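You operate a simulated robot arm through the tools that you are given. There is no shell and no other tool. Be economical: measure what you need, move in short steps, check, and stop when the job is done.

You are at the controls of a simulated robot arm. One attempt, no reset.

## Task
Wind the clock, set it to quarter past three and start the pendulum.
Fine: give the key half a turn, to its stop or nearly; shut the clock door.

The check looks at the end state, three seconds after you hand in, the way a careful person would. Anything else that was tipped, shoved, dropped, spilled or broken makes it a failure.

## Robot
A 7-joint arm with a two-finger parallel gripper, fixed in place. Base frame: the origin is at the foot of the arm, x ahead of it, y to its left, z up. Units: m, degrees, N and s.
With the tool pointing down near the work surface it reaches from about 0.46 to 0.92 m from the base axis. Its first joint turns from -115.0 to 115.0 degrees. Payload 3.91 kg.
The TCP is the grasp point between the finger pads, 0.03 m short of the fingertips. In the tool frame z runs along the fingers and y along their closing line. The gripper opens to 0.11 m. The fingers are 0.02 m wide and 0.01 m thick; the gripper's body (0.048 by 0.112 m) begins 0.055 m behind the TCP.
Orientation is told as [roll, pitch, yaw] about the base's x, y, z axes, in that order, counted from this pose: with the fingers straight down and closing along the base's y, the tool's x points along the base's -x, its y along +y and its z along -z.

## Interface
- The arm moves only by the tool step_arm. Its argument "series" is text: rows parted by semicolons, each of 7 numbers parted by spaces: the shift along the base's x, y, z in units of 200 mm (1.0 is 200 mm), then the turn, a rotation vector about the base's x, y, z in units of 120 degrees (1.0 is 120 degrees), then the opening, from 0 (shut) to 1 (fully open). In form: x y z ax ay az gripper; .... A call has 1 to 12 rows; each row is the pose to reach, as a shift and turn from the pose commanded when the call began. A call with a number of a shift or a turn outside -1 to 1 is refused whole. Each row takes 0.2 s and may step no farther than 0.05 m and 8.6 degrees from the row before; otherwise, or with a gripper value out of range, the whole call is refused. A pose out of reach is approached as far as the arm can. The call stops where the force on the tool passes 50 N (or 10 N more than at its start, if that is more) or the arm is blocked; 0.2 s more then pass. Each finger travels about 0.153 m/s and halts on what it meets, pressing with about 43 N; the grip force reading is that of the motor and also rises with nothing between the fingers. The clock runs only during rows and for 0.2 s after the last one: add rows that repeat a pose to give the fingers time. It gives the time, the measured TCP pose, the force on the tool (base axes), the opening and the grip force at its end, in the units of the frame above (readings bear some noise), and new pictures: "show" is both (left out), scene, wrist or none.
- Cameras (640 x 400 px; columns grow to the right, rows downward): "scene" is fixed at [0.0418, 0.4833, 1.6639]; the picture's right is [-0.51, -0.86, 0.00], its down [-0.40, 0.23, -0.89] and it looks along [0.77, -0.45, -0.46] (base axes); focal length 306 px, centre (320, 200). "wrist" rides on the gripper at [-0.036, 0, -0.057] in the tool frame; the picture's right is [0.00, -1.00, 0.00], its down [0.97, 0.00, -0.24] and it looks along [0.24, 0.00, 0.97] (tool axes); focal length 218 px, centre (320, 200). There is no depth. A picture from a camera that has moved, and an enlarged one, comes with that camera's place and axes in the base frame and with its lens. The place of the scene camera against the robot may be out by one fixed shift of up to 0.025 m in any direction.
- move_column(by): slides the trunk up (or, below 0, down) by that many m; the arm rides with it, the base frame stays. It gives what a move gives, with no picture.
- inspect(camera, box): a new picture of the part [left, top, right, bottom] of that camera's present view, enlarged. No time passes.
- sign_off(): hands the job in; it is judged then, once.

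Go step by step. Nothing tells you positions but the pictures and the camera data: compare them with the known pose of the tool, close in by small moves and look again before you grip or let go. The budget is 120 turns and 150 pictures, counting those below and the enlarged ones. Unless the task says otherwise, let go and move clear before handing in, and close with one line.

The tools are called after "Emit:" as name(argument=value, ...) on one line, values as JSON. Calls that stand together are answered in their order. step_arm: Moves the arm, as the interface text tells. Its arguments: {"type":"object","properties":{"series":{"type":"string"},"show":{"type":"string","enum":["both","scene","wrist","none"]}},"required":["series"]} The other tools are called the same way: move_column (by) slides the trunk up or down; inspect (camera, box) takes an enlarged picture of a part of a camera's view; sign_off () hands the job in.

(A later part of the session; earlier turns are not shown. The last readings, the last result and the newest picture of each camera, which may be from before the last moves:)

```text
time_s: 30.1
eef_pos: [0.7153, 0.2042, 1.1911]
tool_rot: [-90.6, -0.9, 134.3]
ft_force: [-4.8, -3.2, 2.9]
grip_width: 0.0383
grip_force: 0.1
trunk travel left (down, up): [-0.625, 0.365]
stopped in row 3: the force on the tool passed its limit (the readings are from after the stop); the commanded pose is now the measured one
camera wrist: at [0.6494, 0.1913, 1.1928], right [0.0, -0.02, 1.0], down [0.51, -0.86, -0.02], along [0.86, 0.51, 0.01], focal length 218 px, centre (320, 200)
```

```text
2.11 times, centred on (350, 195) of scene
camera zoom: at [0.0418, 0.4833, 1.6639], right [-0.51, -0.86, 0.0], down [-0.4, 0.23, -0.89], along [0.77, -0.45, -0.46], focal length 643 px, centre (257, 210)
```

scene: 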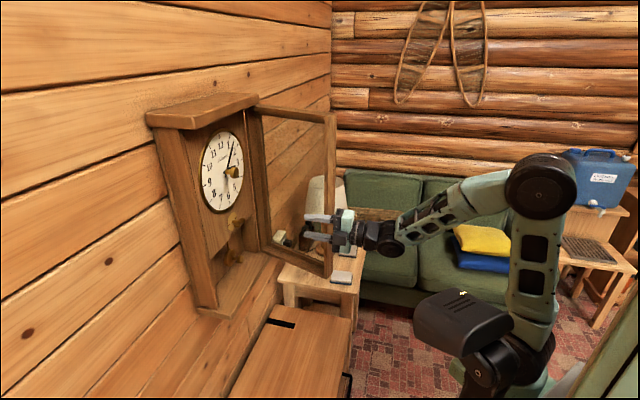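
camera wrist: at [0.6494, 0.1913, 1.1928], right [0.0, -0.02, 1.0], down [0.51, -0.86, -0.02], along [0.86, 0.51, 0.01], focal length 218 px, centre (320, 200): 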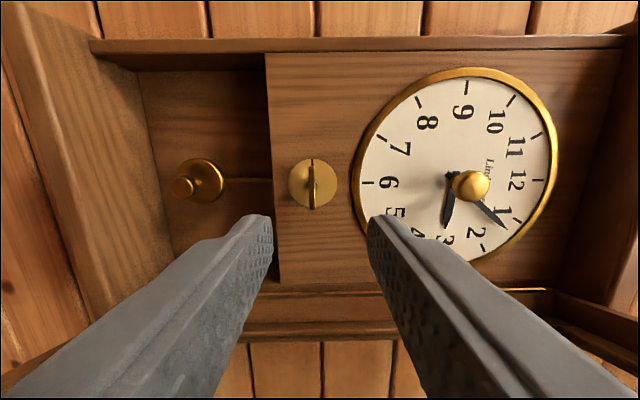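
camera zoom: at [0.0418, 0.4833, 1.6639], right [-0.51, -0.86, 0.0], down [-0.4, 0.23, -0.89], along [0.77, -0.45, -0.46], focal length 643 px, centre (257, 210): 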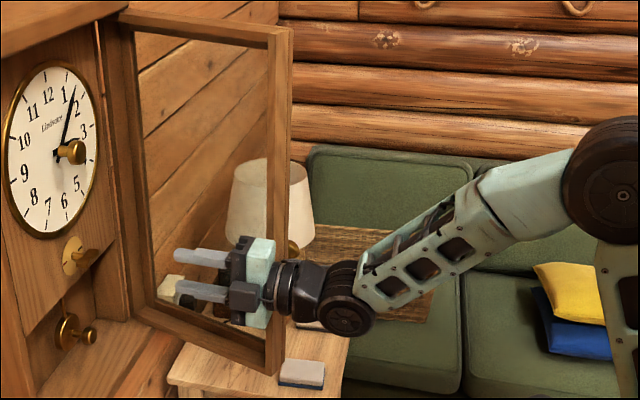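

The forearm seems to have met the edge of the door, which is only about 95° open. I'll back out a little and push the door further, slowly.

Emit:
step_arm(series="-0.035 -0.177 0 0 0 0 0.35;0.071 -0.283 0 0 0 0 0.2;0.177 -0.389 0 0 0 0 0;0.223 -0.428 0 0 0 0 0;0.269 -0.467 0 0 0 0 0;0.315 -0.506 0 0 0 0 0;0.364 -0.541 0 0 0 0 0;0.414 -0.576 0 0 0 0 0;0.463 -0.612 0 0 0 0 0;0.513 -0.647 0 0 0 0 0;0.566 -0.679 0 0 0 0 0;0.619 -0.711 0 0 0 0 0")

```text
time_s: 32.7
eef_pos: [0.8398, 0.0612, 1.1897]
tool_rot: [-90.6, -0.7, 134.3]
ft_force: [0.1, 0.4, -0.1]
grip_width: 0.0
grip_force: 37.5
trunk travel left (down, up): [-0.625, 0.365]
camera wrist: at [0.7739, 0.0486, 1.192], right [0.0, -0.02, 1.0], down [0.51, -0.86, -0.02], along [0.86, 0.51, 0.01], focal length 218 px, centre (320, 200)
```

scene: 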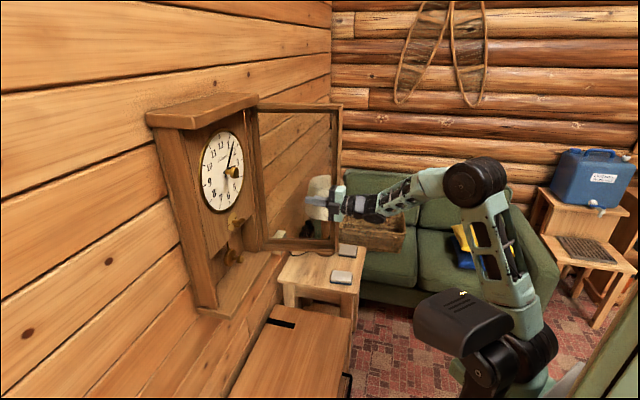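
wrist: 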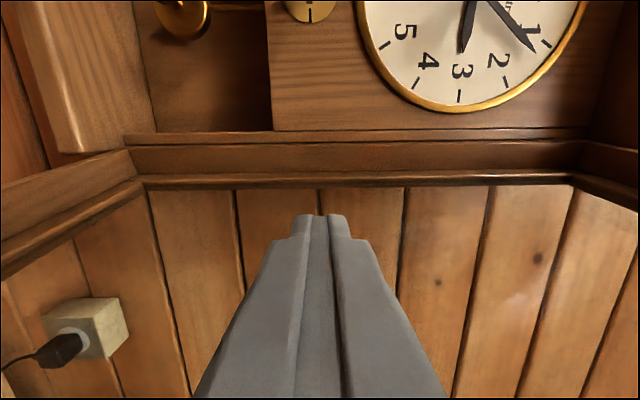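

Emit:
step_arm(series="0.0583 -0.03 0 0 0 0 0;0.1166 -0.06 0 0 0 0 0;0.175 -0.09 0 0 0 0 0;0.233 -0.12 0 0 0 0 0;0.2915 -0.15 0 0 0 0 0;0.35 -0.18 0 0 0 0 0;0.408 -0.21 0 0 0 0 0;0.467 -0.24 0 0 0 0 0", show="scene")

```text
time_s: 34.0
eef_pos: [0.8976, 0.0391, 1.1947]
tool_rot: [-90.8, -0.3, 135.5]
ft_force: [-8.0, 7.1, 0.7]
grip_width: 0.0
grip_force: 37.7
trunk travel left (down, up): [-0.625, 0.365]
stopped in row 6: the force on the tool passed its limit (the readings are from after the stop); the commanded pose is now the measured one
```

scene: 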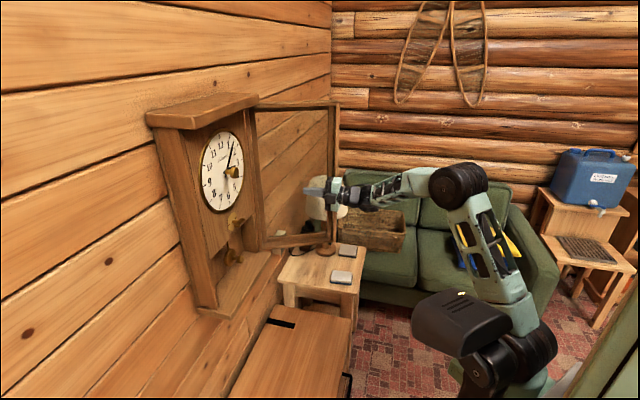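

Emit:
step_arm(series="-0.147 0.088 0 0 0 0 0;-0.295 0.177 0 0 0 0 0;-0.442 0.265 0 0 0 0 0;-0.589 0.353 0 0 0 0 0.2;-0.737 0.442 0 0 0 0 0.35;-0.884 0.53 0 0 0 0 0.35;-0.884 0.53 0 0 0 0 0.35", show="none")

```text
time_s: 35.6
eef_pos: [0.7196, 0.1403, 1.1925]
tool_rot: [-90.9, -0.6, 135.0]
ft_force: [-0.1, -0.4, 0.1]
grip_width: 0.0383
grip_force: 0.1
trunk travel left (down, up): [-0.625, 0.365]
```

Emit:
step_arm(series="-0.152 0.152 -0.01 0 0 0 0.35;-0.031 0.273 -0.017 0 0 0 0.35;0.09 0.394 -0.017 0 0 0 0.35;0.211 0.515 -0.017 0 0 0 0.35;0.332 0.636 -0.017 0 0 0 0.35;0.332 0.636 -0.017 0 0 0 0.35")

```text
time_s: 37.0
eef_pos: [0.7869, 0.2675, 1.1901]
tool_rot: [-90.8, -0.5, 135.1]
ft_force: [-0.2, -0.8, 0.5]
grip_width: 0.0386
grip_force: 0.1
trunk travel left (down, up): [-0.625, 0.365]
camera wrist: at [0.722, 0.2539, 1.192], right [0.0, -0.02, 1.0], down [0.52, -0.86, -0.01], along [0.86, 0.52, 0.01], focal length 218 px, centre (320, 200)
```

scene: 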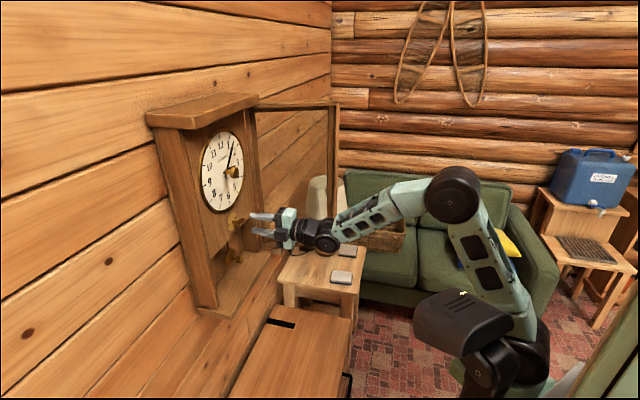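
wrist: 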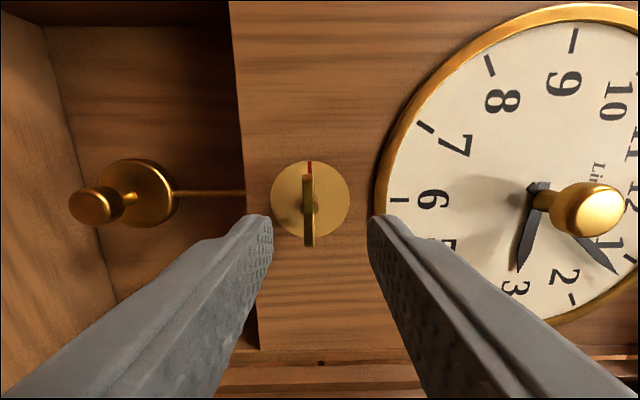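

Emit:
step_arm(series="0.06 0.06 -0.01 0 0 0 0.35;0.125 0.125 -0.015 0 0 0 0.35;0.125 0.125 -0.015 0 0 0 0.35", show="wrist")

```text
time_s: 37.9
eef_pos: [0.8122, 0.2928, 1.1864]
tool_rot: [-90.9, -0.4, 135.1]
ft_force: [-0.2, 0.6, -0.4]
grip_width: 0.0385
grip_force: 0.1
trunk travel left (down, up): [-0.625, 0.365]
camera wrist: at [0.7467, 0.2797, 1.1883], right [0.0, -0.02, 1.0], down [0.52, -0.86, -0.01], along [0.86, 0.52, 0.01], focal length 218 px, centre (320, 200)
```

wrist: 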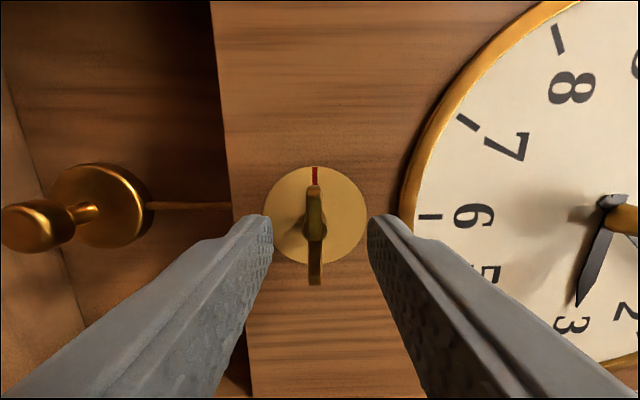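

Emit:
step_arm(series="0.03 0.03 0 0 0 0 0.35;0.06 0.06 0 0 0 0 0.35;0.06 0.06 0 0 0 0 0;0.06 0.06 0 0 0 0 0;0.06 0.06 0 0 0 0 0", show="wrist")

```text
time_s: 39.0
eef_pos: [0.8245, 0.3059, 1.1846]
tool_rot: [-90.7, -0.6, 135.0]
ft_force: [-4.4, -3.6, -10.9]
grip_width: 0.0116
grip_force: 44.6
trunk travel left (down, up): [-0.625, 0.365]
camera wrist: at [0.7593, 0.2918, 1.1865], right [0.0, -0.01, 1.0], down [0.52, -0.86, -0.01], along [0.86, 0.52, 0.01], focal length 218 px, centre (320, 200)
```

wrist: 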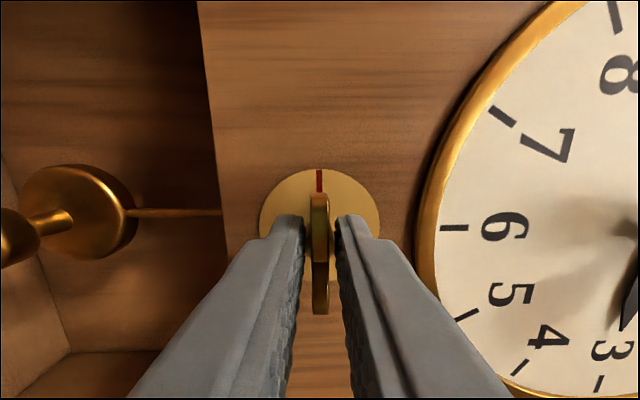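

The key is gripped and centred. I'll turn it clockwise, starting with 30° as a test.

Emit:
step_arm(series="0 0 -0.008 0.0442 0.0442 0 0;0 0 -0.008 0.0884 0.0884 0 0;0 0 -0.008 0.1326 0.1326 0 0;0 0 -0.008 0.1768 0.1768 0 0", show="wrist")

```text
time_s: 40.0
eef_pos: [0.8244, 0.305, 1.1848]
tool_rot: [-90.8, -30.6, 135.1]
ft_force: [-0.4, -1.6, -4.4]
grip_width: 0.0117
grip_force: 45.3
trunk travel left (down, up): [-0.625, 0.365]
camera wrist: at [0.7625, 0.2885, 1.205], right [0.35, -0.37, 0.86], down [0.42, -0.76, -0.5], along [0.84, 0.54, -0.11], focal length 218 px, centre (320, 200)
```

wrist: 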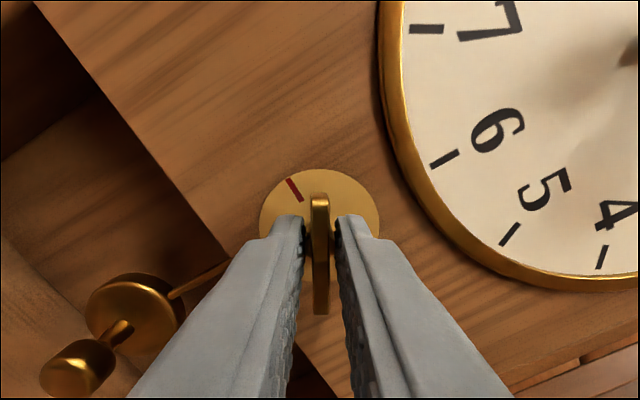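

The key turns freely. I'll continue another 90°.

Emit:
step_arm(series="0 0 0 0.0442 0.0442 0 0;0 0 0 0.0884 0.0884 0 0;0 0 0 0.1326 0.1326 0 0;0 0 0 0.1768 0.1768 0 0;0 0 0 0.221 0.221 0 0;0 0 0 0.265 0.265 0 0;0 0 0 0.3094 0.3094 0 0;0 0 0 0.3536 0.3536 0 0;0 0 0 0.3978 0.3978 0 0;0 0 0 0.442 0.442 0 0;0 0 0 0.486 0.486 0 0;0 0 0 0.53 0.53 0 0", show="wrist")

```text
time_s: 42.6
eef_pos: [0.8245, 0.3031, 1.186]
tool_rot: [89.6, -59.4, -45.6]
ft_force: [21.1, -7.8, 18.0]
grip_width: 0.0116
grip_force: 44.9
trunk travel left (down, up): [-0.625, 0.365]
camera wrist: at [0.7982, 0.2526, 1.2195], right [0.6, -0.62, -0.51], down [-0.52, 0.19, -0.83], along [0.61, 0.76, -0.21], focal length 218 px, centre (320, 200)
```

wrist: 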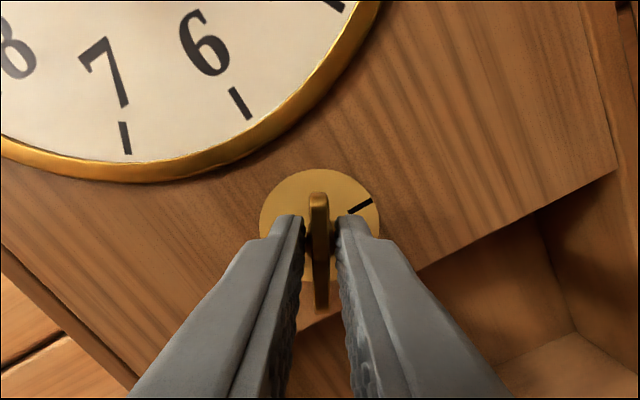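

Emit:
step_arm(series="0.005 -0.005 0.007 0.0442 0.0442 0 0;0.005 -0.005 0.007 0.0884 0.0884 0 0;0.005 -0.005 0.007 0.1326 0.1326 0 0;0.005 -0.005 0.007 0.1768 0.1768 0 0;0.005 -0.005 0.007 0.221 0.221 0 0;0.005 -0.005 0.007 0.265 0.265 0 0;0.005 -0.005 0.007 0.3094 0.3094 0 0;0.005 -0.005 0.007 0.3536 0.3536 0 0", show="wrist")

```text
time_s: 44.5
eef_pos: [0.8265, 0.3028, 1.185]
tool_rot: [89.0, 0.5, -45.1]
ft_force: [12.0, -14.8, -0.4]
grip_width: 0.0119
grip_force: 44.1
trunk travel left (down, up): [-0.625, 0.365]
camera wrist: at [0.8117, 0.239, 1.1879], right [-0.02, 0.0, -1.0], down [-0.86, 0.52, 0.01], along [0.52, 0.86, -0.01], focal length 218 px, centre (320, 200)
```

wrist: 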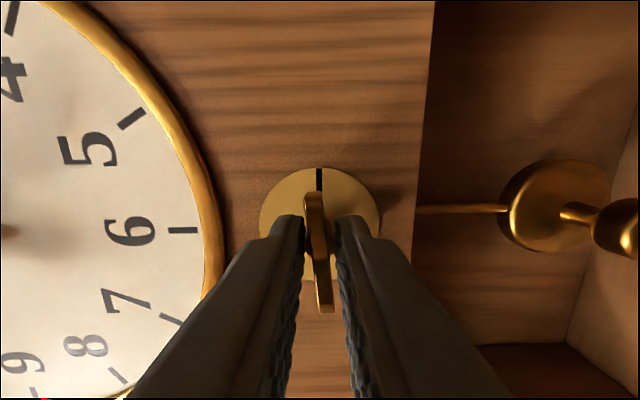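

The key has gone round about 175° and now lags the fingers slightly, so it should be at its stop. I'll nudge once more to confirm.

Emit:
step_arm(series="0 0 0 0.03 0.03 0 0;0 0 0 0.05 0.05 0 0;0 0 0 0.05 0.05 0 0", show="wrist")

```text
time_s: 45.2
eef_pos: [0.826, 0.303, 1.185]
tool_rot: [89.0, 9.1, -45.0]
ft_force: [8.6, -14.8, -6.7]
grip_width: 0.0116
grip_force: 45.2
trunk travel left (down, up): [-0.625, 0.365]
camera wrist: at [0.8114, 0.2394, 1.1825], right [-0.12, 0.1, -0.99], down [-0.85, 0.51, 0.16], along [0.52, 0.85, 0.02], focal length 218 px, centre (320, 200)
```

wrist: 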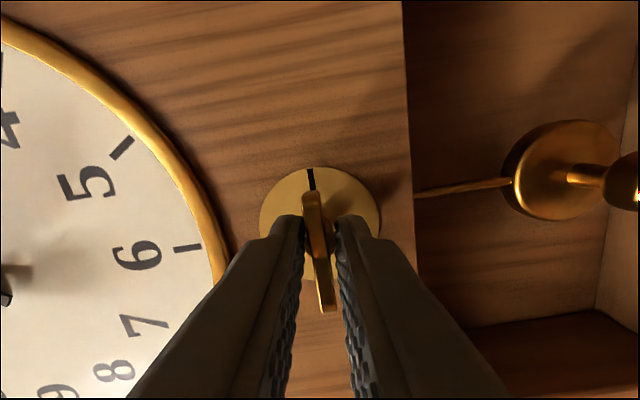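

Now the bar lines up with the black mark opposite the red one, so the half turn is done. I'll open, back straight out and check.

Emit:
step_arm(series="0 0 0 0 0 0 0.35;0 0 0 0 0 0 0.35;-0.12 -0.12 0 0 0 0 0.35;-0.24 -0.24 0 0 0 0 0.35;-0.35 -0.35 0 0 0 0 0.35;-0.35 -0.35 0 0 0 0 0.35", show="wrist")

```text
time_s: 46.6
eef_pos: [0.7548, 0.2342, 1.1872]
tool_rot: [89.0, 8.9, -45.1]
ft_force: [-0.6, 0.0, -0.5]
grip_width: 0.0383
grip_force: 0.0
trunk travel left (down, up): [-0.625, 0.365]
camera wrist: at [0.7402, 0.1706, 1.1837], right [-0.12, 0.1, -0.99], down [-0.85, 0.51, 0.15], along [0.52, 0.86, 0.02], focal length 218 px, centre (320, 200)
```

wrist: 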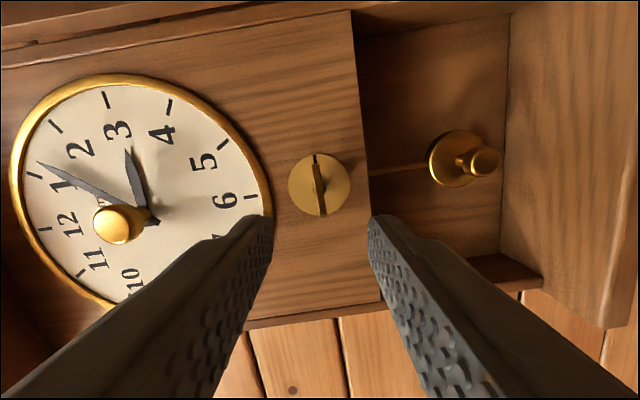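

The key stays on its mark. Now I'll roll the tool upright again and raise the trunk to the centre knob.

Emit:
step_arm(series="-0.02 -0.02 0 -0.0486 -0.0486 0 0.5;-0.04 -0.04 0 -0.0972 -0.0972 0 0.5;-0.06 -0.06 0 -0.1458 -0.1458 0 0.5;-0.08 -0.08 0 -0.1944 -0.1944 0 0.5;-0.1 -0.1 0 -0.243 -0.243 0 0.5;-0.12 -0.12 0 -0.2916 -0.2916 0 0.5;-0.14 -0.14 0 -0.34 -0.34 0 0.5;-0.15 -0.15 0 -0.3888 -0.3888 0 0.5;-0.15 -0.15 0 -0.4374 -0.4374 0 0.5;-0.15 -0.15 0 -0.486 -0.486 0 0.5;-0.15 -0.15 0 -0.5346 -0.5346 0 0.5;-0.15 -0.15 0 -0.583 -0.583 0 0.5", show="none")

Emit:
move_column(by=0.08)

Emit:
move_column(by=0.08)

Emit:
step_arm(series="0 0 0 0 0 0 0.5")

```text
time_s: 49.2
eef_pos: [0.726, 0.2041, 1.1866]
tool_rot: [-101.9, -89.7, 146.0]
ft_force: [0.4, -1.5, 1.0]
grip_width: 0.055
grip_force: 0.1
trunk travel left (down, up): [-0.625, 0.365]
```

```text
time_s: 50.4
eef_pos: [0.7258, 0.2051, 1.2676]
tool_rot: [-88.4, -90.0, 132.5]
ft_force: [-0.3, -0.9, 0.7]
grip_width: 0.0549
grip_force: 0.0
trunk travel left (down, up): [-0.705, 0.285]
```

```text
time_s: 51.6
eef_pos: [0.7263, 0.2053, 1.3484]
tool_rot: [-80.8, -90.0, 124.9]
ft_force: [-0.8, -0.1, 0.1]
grip_width: 0.0552
grip_force: 0.1
trunk travel left (down, up): [-0.785, 0.205]
```

```text
time_s: 52.0
eef_pos: [0.7259, 0.204, 1.3467]
tool_rot: [-98.3, -89.9, 142.4]
ft_force: [0.8, 0.4, 0.6]
grip_width: 0.0551
grip_force: 0.0
trunk travel left (down, up): [-0.785, 0.205]
camera wrist: at [0.6851, 0.1665, 1.3845], right [0.7, -0.72, 0.0], down [-0.17, -0.17, -0.97], along [0.7, 0.68, -0.24], focal length 218 px, centre (320, 200)
```

scene: 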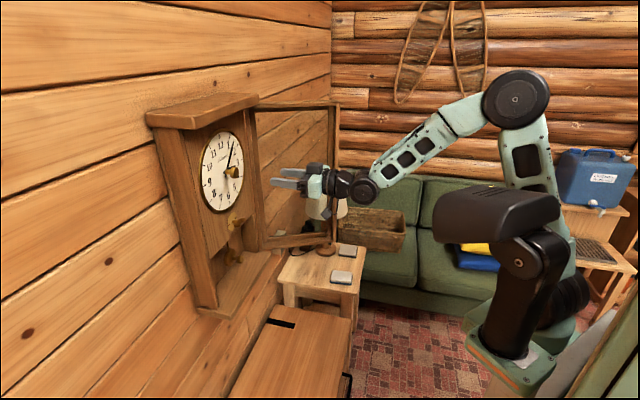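
wrist: 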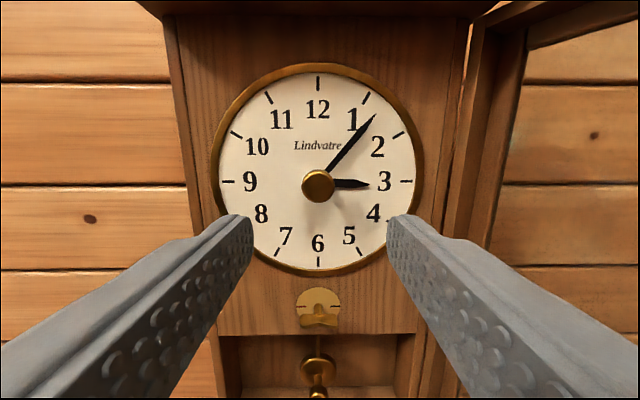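

Emit:
step_arm(series="0.13 0.135 0.01 0 0 0 0.5;0.27 0.285 0.02 0 0 0 0.5;0.27 0.285 0.02 0 0 0 0.5", show="wrist")

```text
time_s: 52.8
eef_pos: [0.781, 0.2623, 1.3501]
tool_rot: [-95.6, -90.0, 139.7]
ft_force: [0.1, -0.5, -0.5]
grip_width: 0.055
grip_force: 0.1
trunk travel left (down, up): [-0.785, 0.205]
camera wrist: at [0.7392, 0.2242, 1.3886], right [0.7, -0.72, 0.0], down [-0.17, -0.17, -0.97], along [0.7, 0.68, -0.24], focal length 218 px, centre (320, 200)
```

wrist: 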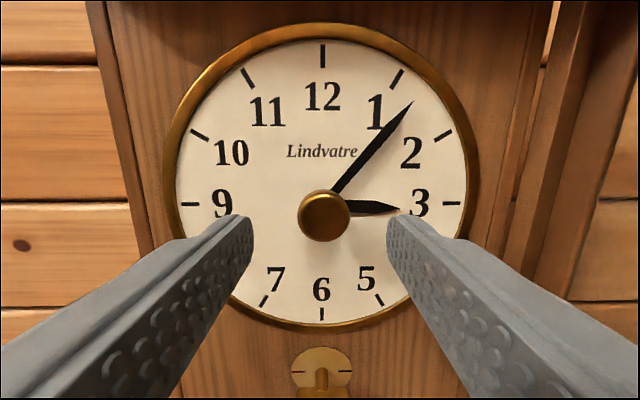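

Emit:
step_arm(series="0.09 0.085 -0.008 0 0 0 0.5;0.177 0.17 -0.01 0 0 0 0.5;0.177 0.17 -0.01 0 0 0 0.5", show="wrist")

```text
time_s: 53.6
eef_pos: [0.8156, 0.2952, 1.348]
tool_rot: [-86.5, -90.0, 130.5]
ft_force: [0.4, 0.3, 0.8]
grip_width: 0.0548
grip_force: 0.0
trunk travel left (down, up): [-0.785, 0.205]
camera wrist: at [0.7756, 0.2578, 1.3859], right [0.7, -0.72, 0.0], down [-0.17, -0.17, -0.97], along [0.7, 0.68, -0.24], focal length 218 px, centre (320, 200)
```

wrist: 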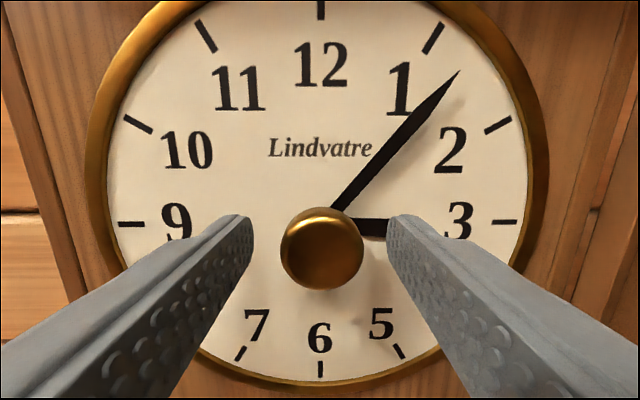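

Emit:
step_arm(series="0.037 0.034 -0.012 0 0 0 0.5;0.037 0.034 -0.012 0 0 0 0;0.037 0.034 -0.012 0 0 0 0;0.037 0.034 -0.012 0 0 0 0", show="wrist")

```text
time_s: 54.6
eef_pos: [0.8232, 0.302, 1.3454]
tool_rot: [-77.4, -90.0, 121.5]
ft_force: [3.2, -1.4, 0.1]
grip_width: 0.0313
grip_force: 45.3
trunk travel left (down, up): [-0.785, 0.205]
camera wrist: at [0.7831, 0.2641, 1.3833], right [0.7, -0.72, 0.0], down [-0.17, -0.17, -0.97], along [0.7, 0.68, -0.24], focal length 218 px, centre (320, 200)
```

wrist: 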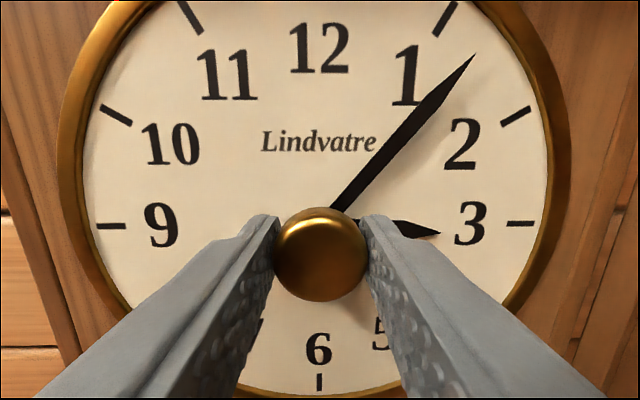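

The knob is gripped. I'll turn it clockwise 30° and compare the hands.

Emit:
step_arm(series="0 0 0 0.0442 0.0442 0 0;0 0 0 0.0884 0.0884 0 0;0 0 0 0.1326 0.1326 0 0;0 0 0 0.1768 0.1768 0 0")

```text
time_s: 55.6
eef_pos: [0.8246, 0.3021, 1.3457]
tool_rot: [89.1, -59.8, -44.9]
ft_force: [7.7, -1.4, 0.4]
grip_width: 0.0312
grip_force: 45.2
trunk travel left (down, up): [-0.785, 0.205]
camera wrist: at [0.796, 0.2511, 1.379], right [0.6, -0.62, -0.5], down [-0.52, 0.18, -0.84], along [0.61, 0.76, -0.22], focal length 218 px, centre (320, 200)
```

scene: 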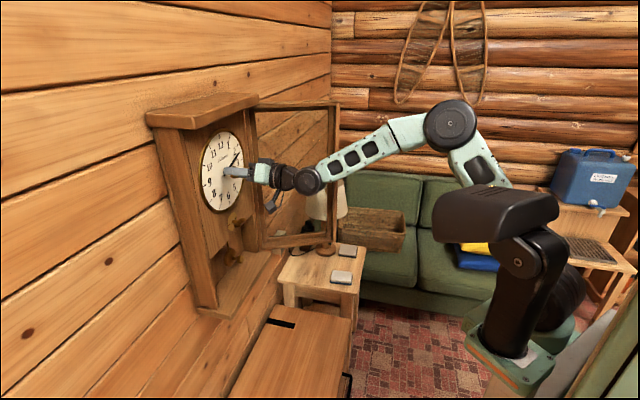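
wrist: 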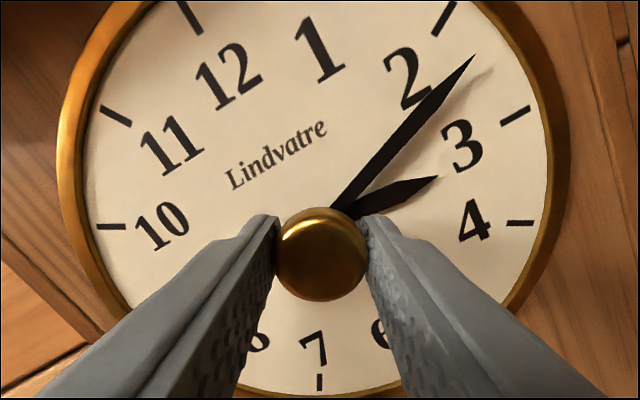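

The knob drives the minute hand 1:1. I'll turn another 19° and then read it.

Emit:
step_arm(series="0 0 0 0.0373 0.0373 0 0;0 0 0 0.0746 0.0746 0 0;0 0 0 0.112 0.112 0 0;0 0 0 0.112 0.112 0 0", show="wrist")

```text
time_s: 56.6
eef_pos: [0.8237, 0.3025, 1.3459]
tool_rot: [89.2, -40.8, -45.2]
ft_force: [11.3, -1.8, -3.5]
grip_width: 0.0311
grip_force: 44.6
trunk travel left (down, up): [-0.785, 0.205]
camera wrist: at [0.8027, 0.2444, 1.3716], right [0.45, -0.47, -0.76], down [-0.69, 0.35, -0.63], along [0.57, 0.81, -0.17], focal length 218 px, centre (320, 200)
```

wrist: 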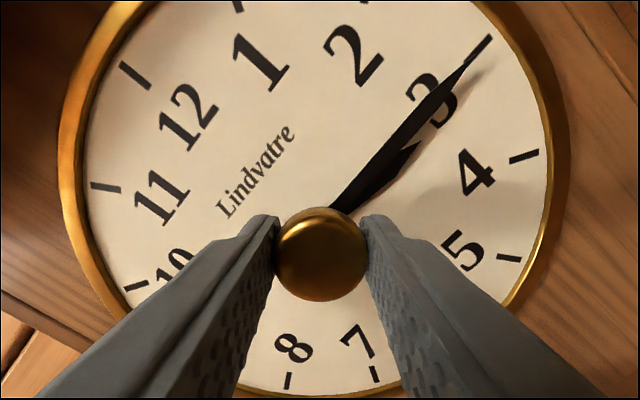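

The minute hand lies right on the 3 tick. I'll release and back away to check.

Emit:
step_arm(series="0 0 0 0 0 0 0.5;0 0 0 0 0 0 0.5;-0.12 -0.12 0 0 0 0 0.5;-0.24 -0.24 0 0 0 0 0.5;-0.36 -0.36 0 0 0 0 0.5;-0.45 -0.45 0 0 0 0 0.5", show="none")

Emit:
step_arm(series="0 0 0 -0.048 -0.048 0 0.5;0 0 0 -0.096 -0.096 0 0.5;0 0 0 -0.144 -0.144 0 0.4;0 0 0 -0.192 -0.192 0 0.3;0 0 0 -0.24 -0.24 0 0.2;0 0 0 -0.289 -0.289 0 0.2", show="wrist")

```text
time_s: 58.0
eef_pos: [0.7326, 0.2115, 1.3451]
tool_rot: [89.0, -41.0, -45.1]
ft_force: [0.9, -0.6, -0.2]
grip_width: 0.055
grip_force: 0.2
trunk travel left (down, up): [-0.785, 0.205]
```

```text
time_s: 59.4
eef_pos: [0.7323, 0.2129, 1.3469]
tool_rot: [-98.3, -89.7, 142.3]
ft_force: [0.2, 0.2, 0.1]
grip_width: 0.0219
grip_force: 0.0
trunk travel left (down, up): [-0.785, 0.205]
camera wrist: at [0.6918, 0.1744, 1.3843], right [0.7, -0.72, 0.0], down [-0.17, -0.17, -0.97], along [0.7, 0.68, -0.24], focal length 218 px, centre (320, 200)
```

wrist: 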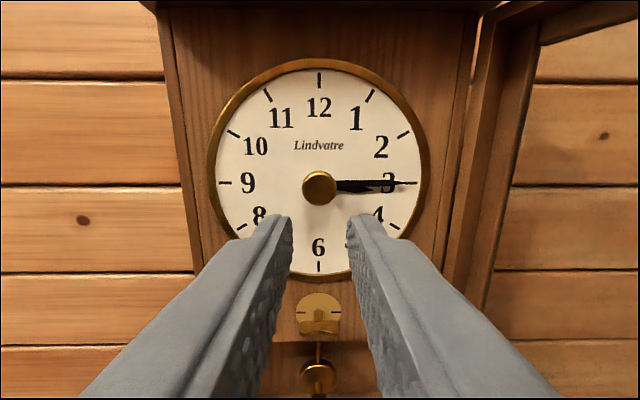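

Emit:
inspect(camera="wrist", box=[200, 50, 440, 200])

Emit:
move_column(by=-0.1)

Emit:
move_column(by=-0.1)

Emit:
move_column(by=-0.09)

```text
2.67 times, centred on (320, 125) of wrist
camera zoom: at [0.6918, 0.1744, 1.3843], right [0.7, -0.72, 0.0], down [-0.17, -0.17, -0.97], along [0.7, 0.68, -0.24], focal length 582 px, centre (320, 400)
```

zoom: 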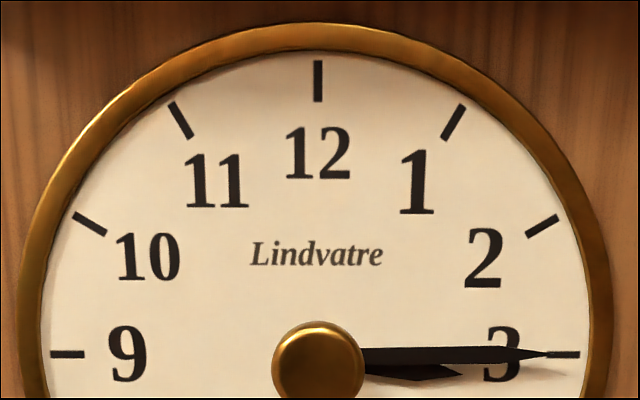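

```text
time_s: 60.7
eef_pos: [0.7342, 0.2129, 1.2461]
tool_rot: [-97.0, -90.0, 141.2]
ft_force: [0.7, 0.4, -0.5]
grip_width: 0.0221
grip_force: 0.1
trunk travel left (down, up): [-0.685, 0.305]
```

```text
time_s: 62.0
eef_pos: [0.7326, 0.2124, 1.1478]
tool_rot: [-96.9, -90.0, 141.1]
ft_force: [0.2, 0.1, 0.8]
grip_width: 0.0221
grip_force: 0.0
trunk travel left (down, up): [-0.585, 0.405]
```

```text
time_s: 63.3
eef_pos: [0.7324, 0.2123, 1.0564]
tool_rot: [-95.1, -90.0, 139.4]
ft_force: [-0.2, -0.1, -0.5]
grip_width: 0.0219
grip_force: 0.0
trunk travel left (down, up): [-0.495, 0.495]
```

The clock reads 3:15. Now for the pendulum: the gripper is down at bob height.

Emit:
step_arm(series="0 0 0 0 0 0 0.5")

```text
time_s: 63.7
eef_pos: [0.7326, 0.2115, 1.0565]
tool_rot: [-94.3, -89.9, 138.4]
ft_force: [0.2, 0.2, 0.2]
grip_width: 0.055
grip_force: 0.0
trunk travel left (down, up): [-0.495, 0.495]
camera wrist: at [0.6917, 0.1741, 1.0942], right [0.7, -0.72, 0.0], down [-0.17, -0.17, -0.97], along [0.7, 0.68, -0.24], focal length 218 px, centre (320, 200)
```

scene: 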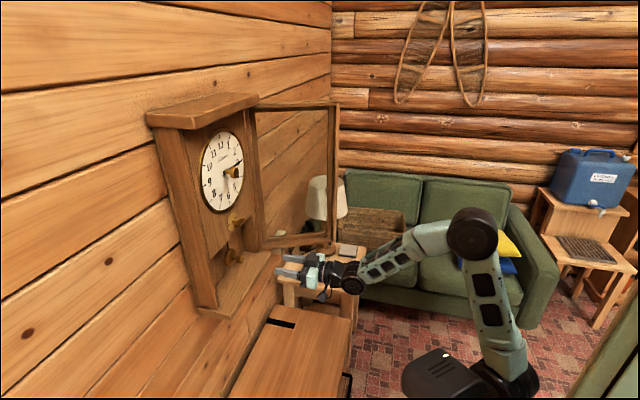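
wrist: 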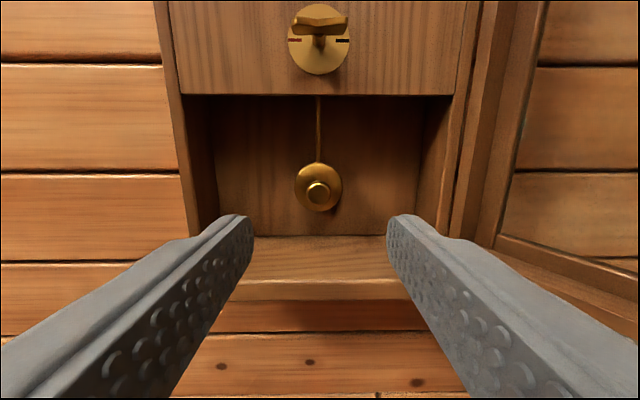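

I'll close the fingers and come in to the right of the bob's knob, then push it left and pull straight out so it swings free.

Emit:
step_arm(series="0.087 -0.087 -0.02 0 0 0 0.2;0.173 -0.173 -0.027 0 0 0 0;0.28 -0.065 -0.027 0 0 0 0;0.39 0.044 -0.027 0 0 0 0;0.5 0.154 -0.027 0 0 0 0;0.5 0.154 -0.027 0 0 0 0")

```text
time_s: 65.1
eef_pos: [0.8328, 0.2437, 1.0507]
tool_rot: [-78.1, -90.0, 122.3]
ft_force: [-0.1, -0.6, -0.2]
grip_width: 0.0
grip_force: 37.3
trunk travel left (down, up): [-0.495, 0.495]
camera wrist: at [0.7927, 0.2053, 1.0879], right [0.7, -0.72, 0.0], down [-0.17, -0.17, -0.97], along [0.7, 0.68, -0.24], focal length 218 px, centre (320, 200)
```

scene: 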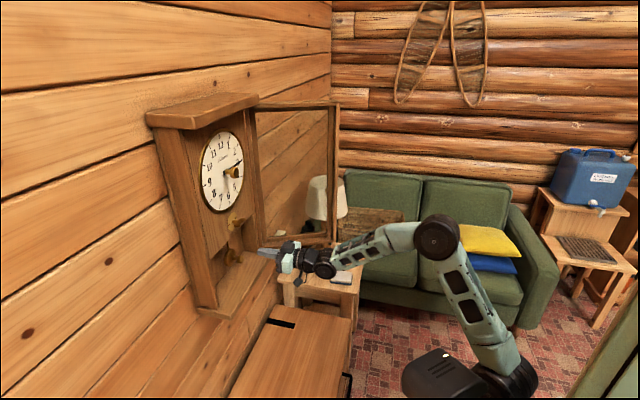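
wrist: 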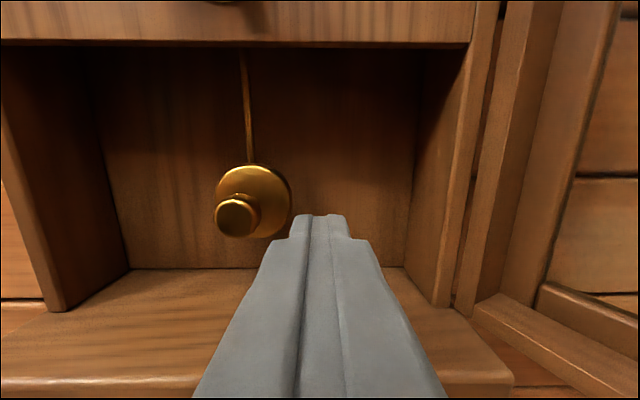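

Emit:
step_arm(series="0.09 0.09 0 0 0 0 0;0.18 0.18 0 0 0 0 0;0.18 0.18 0 0 0 0 0", show="wrist")

```text
time_s: 65.9
eef_pos: [0.8688, 0.2786, 1.0497]
tool_rot: [-91.3, -90.0, 135.5]
ft_force: [-0.1, 0.7, -0.5]
grip_width: 0.0
grip_force: 37.2
trunk travel left (down, up): [-0.495, 0.495]
camera wrist: at [0.8285, 0.2407, 1.0876], right [0.7, -0.72, 0.0], down [-0.17, -0.17, -0.97], along [0.7, 0.68, -0.24], focal length 218 px, centre (320, 200)
```

wrist: 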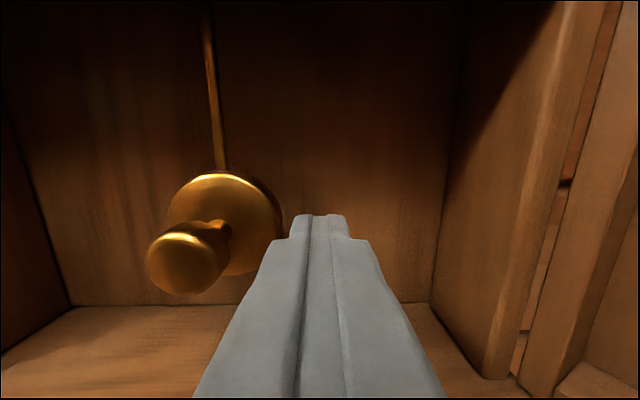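

The fingertip sits beside the knob, short of the bob. I'll push left about 5 cm and pull out.

Emit:
step_arm(series="-0.0707 0.0707 0 0 0 0 0;-0.141 0.141 0 0 0 0 0;-0.212 0.212 0 0 0 0 0;-0.278 0.278 0 0 0 0 0;-0.278 0.278 0.0 0 0 0 0;-0.437 0.119 0 0 0 0 0;-0.6 -0.04 0 0 0 0 0;-0.7 -0.14 0 0 0 0 0", show="wrist")

```text
time_s: 67.7
eef_pos: [0.7269, 0.2502, 1.05]
tool_rot: [-119.8, -90.0, 163.9]
ft_force: [-0.3, 0.1, -0.4]
grip_width: 0.0
grip_force: 37.3
trunk travel left (down, up): [-0.495, 0.495]
camera wrist: at [0.6864, 0.2126, 1.0885], right [0.7, -0.72, 0.0], down [-0.17, -0.17, -0.97], along [0.7, 0.68, -0.24], focal length 218 px, centre (320, 200)
```

wrist: 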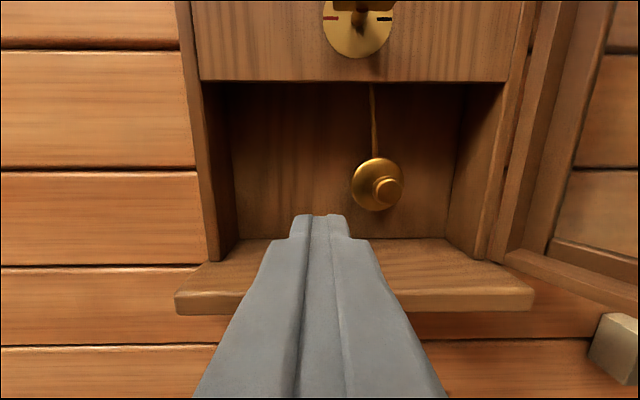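

The bob has moved and should be swinging. I'll retract while checking it, then go round the door to shut it.

Emit:
step_arm(series="-0.15 -0.15 0.02 0 0 0 0;-0.3 -0.3 0.04 0 0 0 0;-0.45 -0.45 0.06 0 0 0 0;-0.6 -0.6 0.08 0 0 0 0;-0.75 -0.75 0.1 0 0 0 0")

```text
time_s: 68.9
eef_pos: [0.5881, 0.1041, 1.0776]
tool_rot: [-31.3, -89.8, 75.4]
ft_force: [0.4, 0.0, 0.0]
grip_width: 0.0001
grip_force: 37.7
out of reach, approached as far as the arm can: row 5
trunk travel left (down, up): [-0.495, 0.495]
camera wrist: at [0.5471, 0.0658, 1.1158], right [0.7, -0.72, 0.0], down [-0.17, -0.17, -0.97], along [0.7, 0.68, -0.24], focal length 218 px, centre (320, 200)
```

scene: 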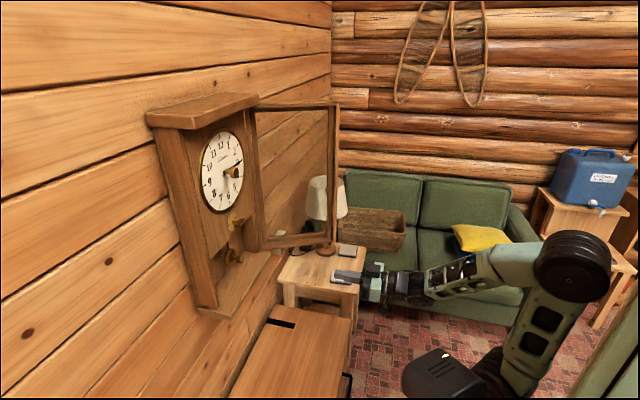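
wrist: 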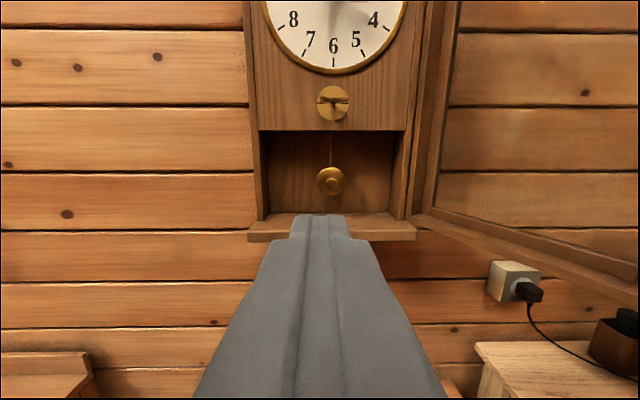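

Emit:
step_arm(series="0.14 -0.16 0 0 0 0 0;0.29 -0.32 0 0 0 0 0;0.44 -0.48 0 0 0 0 0;0.59 -0.64 0 0 0 0 0;0.74 -0.8 0 0 0 0 0;0.88 -0.95 0 0 0 0 0")

```text
time_s: 70.3
eef_pos: [0.7634, -0.0846, 1.0783]
tool_rot: [-16.9, -89.9, 61.2]
ft_force: [0.7, 0.7, 0.6]
grip_width: 0.0
grip_force: 37.7
trunk travel left (down, up): [-0.495, 0.495]
camera wrist: at [0.7227, -0.1232, 1.1159], right [0.7, -0.72, 0.0], down [-0.17, -0.17, -0.97], along [0.7, 0.68, -0.24], focal length 218 px, centre (320, 200)
```

scene: 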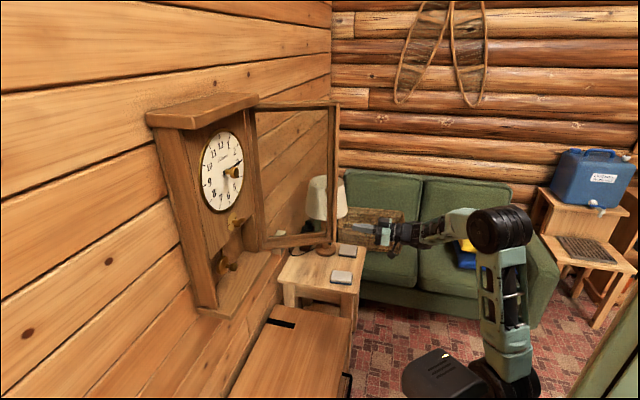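
wrist: 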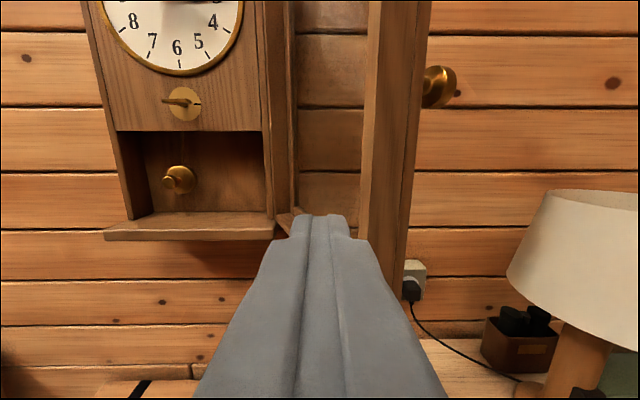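

Emit:
step_arm(series="0.13 -0.12 0 0 0 0 0;0.27 -0.24 0 0 0 0 0;0.4 -0.36 0 0 0 0 0;0.5 -0.42 0 0 0 0 0;0.5 -0.42 0 0 0 0 0")

```text
time_s: 71.5
eef_pos: [0.8639, -0.1689, 1.0796]
tool_rot: [-85.9, -90.0, 130.0]
ft_force: [0.7, 0.5, 0.1]
grip_width: 0.0001
grip_force: 37.5
trunk travel left (down, up): [-0.495, 0.495]
camera wrist: at [0.8231, -0.2068, 1.1154], right [0.7, -0.72, 0.0], down [-0.17, -0.17, -0.97], along [0.7, 0.68, -0.24], focal length 218 px, centre (320, 200)
```

scene: 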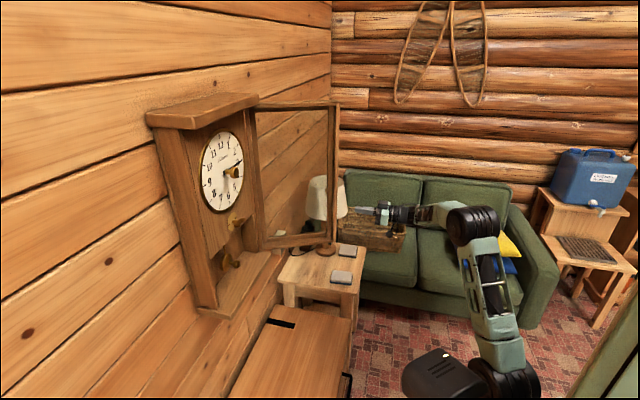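
wrist: 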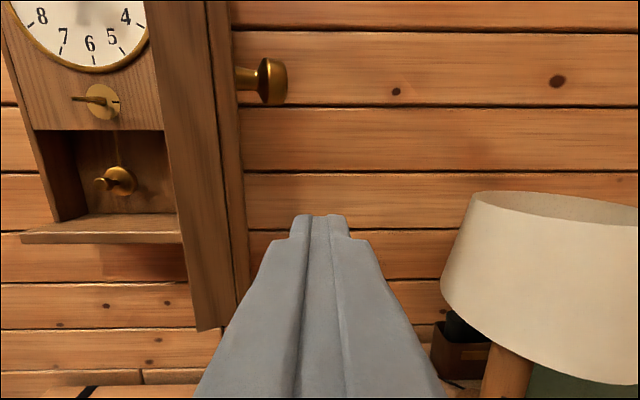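

The pendulum is clearly swinging. I'm to the right of the open door, so I'll move forward past its edge and then sweep it left gently.

Emit:
step_arm(series="0.13 0.13 0.02 0 0 0 0;0.26 0.26 0.03 0 0 0 0;0.4 0.38 0.03 0 0 0 0;0.35 0.43 0.03 0 0 0 0;0.3 0.48 0.03 0 0 0 0;0.255 0.525 0.03 0 0 0 0;0.21 0.57 0.03 0 0 0 0;0.165 0.615 0.03 0 0 0 0;0.12 0.66 0.03 0 0 0 0;0.075 0.705 0.03 0 0 0 0;0.03 0.75 0.03 0 0 0 0;-0.015 0.795 0.03 0 0 0 0")

```text
time_s: 74.1
eef_pos: [0.8615, -0.0111, 1.085]
tool_rot: [-122.9, -89.9, 167.0]
ft_force: [-0.4, -0.4, 0.0]
grip_width: 0.0001
grip_force: 38.0
trunk travel left (down, up): [-0.495, 0.495]
camera wrist: at [0.8201, -0.0484, 1.1227], right [0.7, -0.72, 0.0], down [-0.17, -0.17, -0.97], along [0.7, 0.68, -0.24], focal length 218 px, centre (320, 200)
```

scene: 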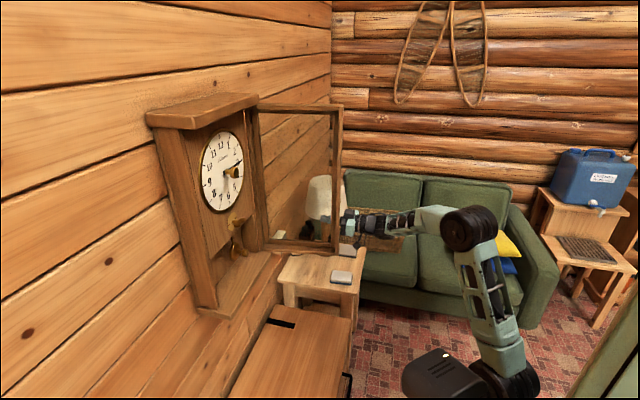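
wrist: 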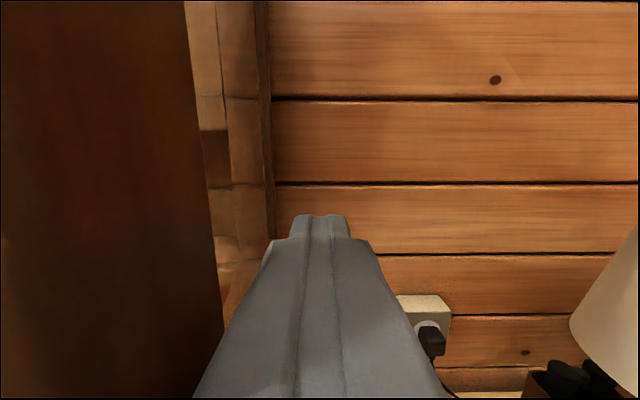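

The door follows, so I'll keep sweeping left.

Emit:
step_arm(series="-0.0442 0.0442 0 0 0 0 0;-0.0884 0.0884 0 0 0 0 0;-0.1326 0.1326 0 0 0 0 0;-0.1768 0.1768 0 0 0 0 0;-0.221 0.221 0 0 0 0 0;-0.265 0.265 0 0 0 0 0;-0.309 0.309 0 0 0 0 0;-0.354 0.354 0 0 0 0 0;-0.398 0.398 0 0 0 0 0;-0.442 0.442 0 0 0 0 0;-0.486 0.486 0 0 0 0 0;-0.53 0.53 0 0 0 0 0")

```text
time_s: 75.8
eef_pos: [0.7917, 0.0543, 1.0843]
tool_rot: [-29.8, -89.7, 73.7]
ft_force: [-16.7, -16.9, -11.8]
grip_width: 0.0001
grip_force: 37.6
trunk travel left (down, up): [-0.495, 0.495]
stopped in row 8: the force on the tool passed its limit (the readings are from after the stop); the commanded pose is now the measured one
camera wrist: at [0.7514, 0.0156, 1.1223], right [0.69, -0.72, 0.0], down [-0.17, -0.17, -0.97], along [0.7, 0.67, -0.24], focal length 218 px, centre (320, 200)
```

scene: 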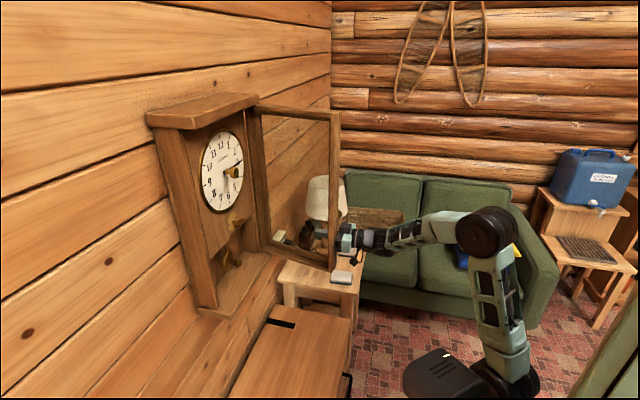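
wrist: 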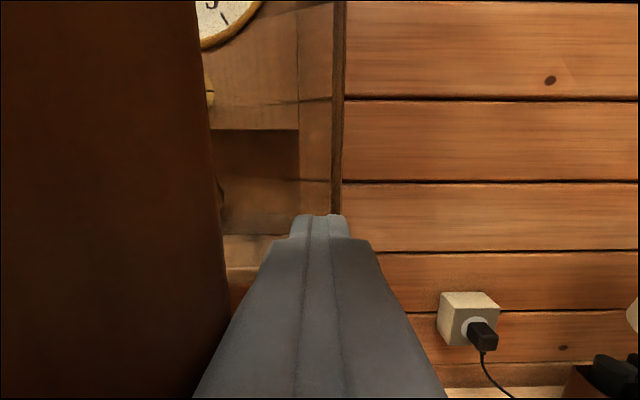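

The door's edge has met the gripper body. I'll retract 4.5 cm so only the fingers push, then continue left.

Emit:
step_arm(series="-0.08 -0.08 0 0 0 0 0;-0.16 -0.16 0 0 0 0 0;-0.204 -0.116 0 0 0 0 0;-0.248 -0.072 0 0 0 0 0;-0.293 -0.027 0 0 0 0 0;-0.337 0.017 0 0 0 0 0;-0.381 0.061 0 0 0 0 0;-0.425 0.105 0 0 0 0 0;-0.469 0.149 0 0 0 0 0;-0.514 0.194 0 0 0 0 0;-0.558 0.238 0 0 0 0 0;-0.602 0.282 0 0 0 0 0")

```text
time_s: 78.5
eef_pos: [0.6715, 0.112, 1.0859]
tool_rot: [-110.3, -89.8, 154.1]
ft_force: [-0.5, -0.2, -0.2]
grip_width: 0.0
grip_force: 37.6
trunk travel left (down, up): [-0.495, 0.495]
camera wrist: at [0.631, 0.0742, 1.1242], right [0.69, -0.72, 0.0], down [-0.17, -0.17, -0.97], along [0.7, 0.67, -0.24], focal length 218 px, centre (320, 200)
```

scene: 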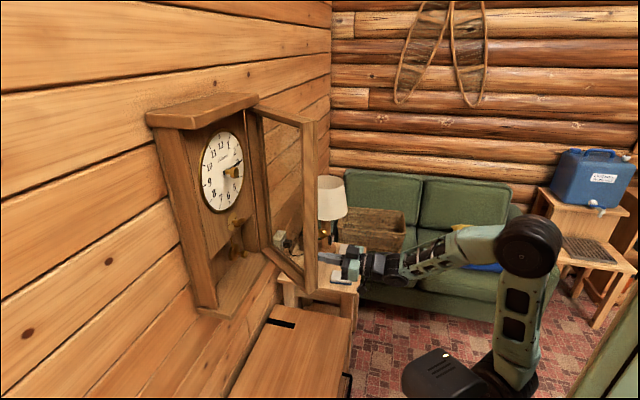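
wrist: 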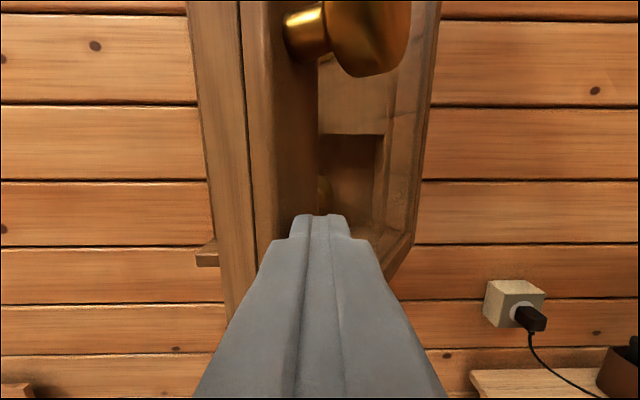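

The door is down to about 63°. I'll now push its stile shut with the fingertips along its arc.

Emit:
step_arm(series="-0.03 0.084 -0.04 0 0 0 0;-0.041 0.168 -0.075 0 0 0 0;-0.06 0.24 -0.075 0 0 0 0;-0.076 0.31 -0.075 0 0 0 0;-0.084 0.374 -0.075 0 0 0 0;-0.091 0.437 -0.075 0 0 0 0;-0.093 0.5 -0.075 0 0 0 0;-0.094 0.561 -0.075 0 0 0 0;-0.087 0.625 -0.075 0 0 0 0;-0.08 0.688 -0.075 0 0 0 0;-0.068 0.75 -0.075 0 0 0 0;-0.055 0.812 -0.075 0 0 0 0")

```text
time_s: 81.0
eef_pos: [0.6608, 0.274, 1.0707]
tool_rot: [-110.3, -89.8, 154.1]
ft_force: [0.2, -0.3, -0.1]
grip_width: 0.0
grip_force: 37.7
trunk travel left (down, up): [-0.495, 0.495]
camera wrist: at [0.6204, 0.2361, 1.1093], right [0.69, -0.72, 0.0], down [-0.17, -0.17, -0.97], along [0.7, 0.67, -0.24], focal length 218 px, centre (320, 200)
```

scene: 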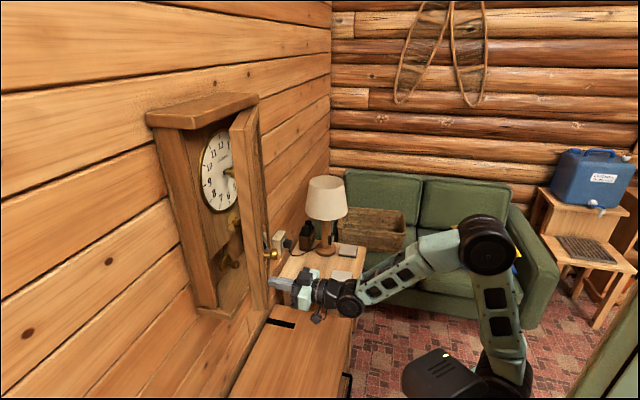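
wrist: 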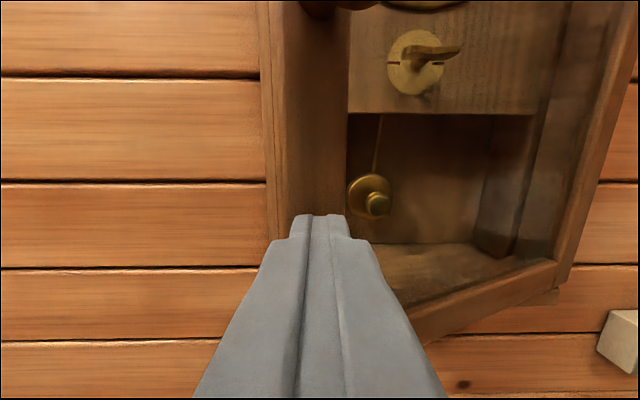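

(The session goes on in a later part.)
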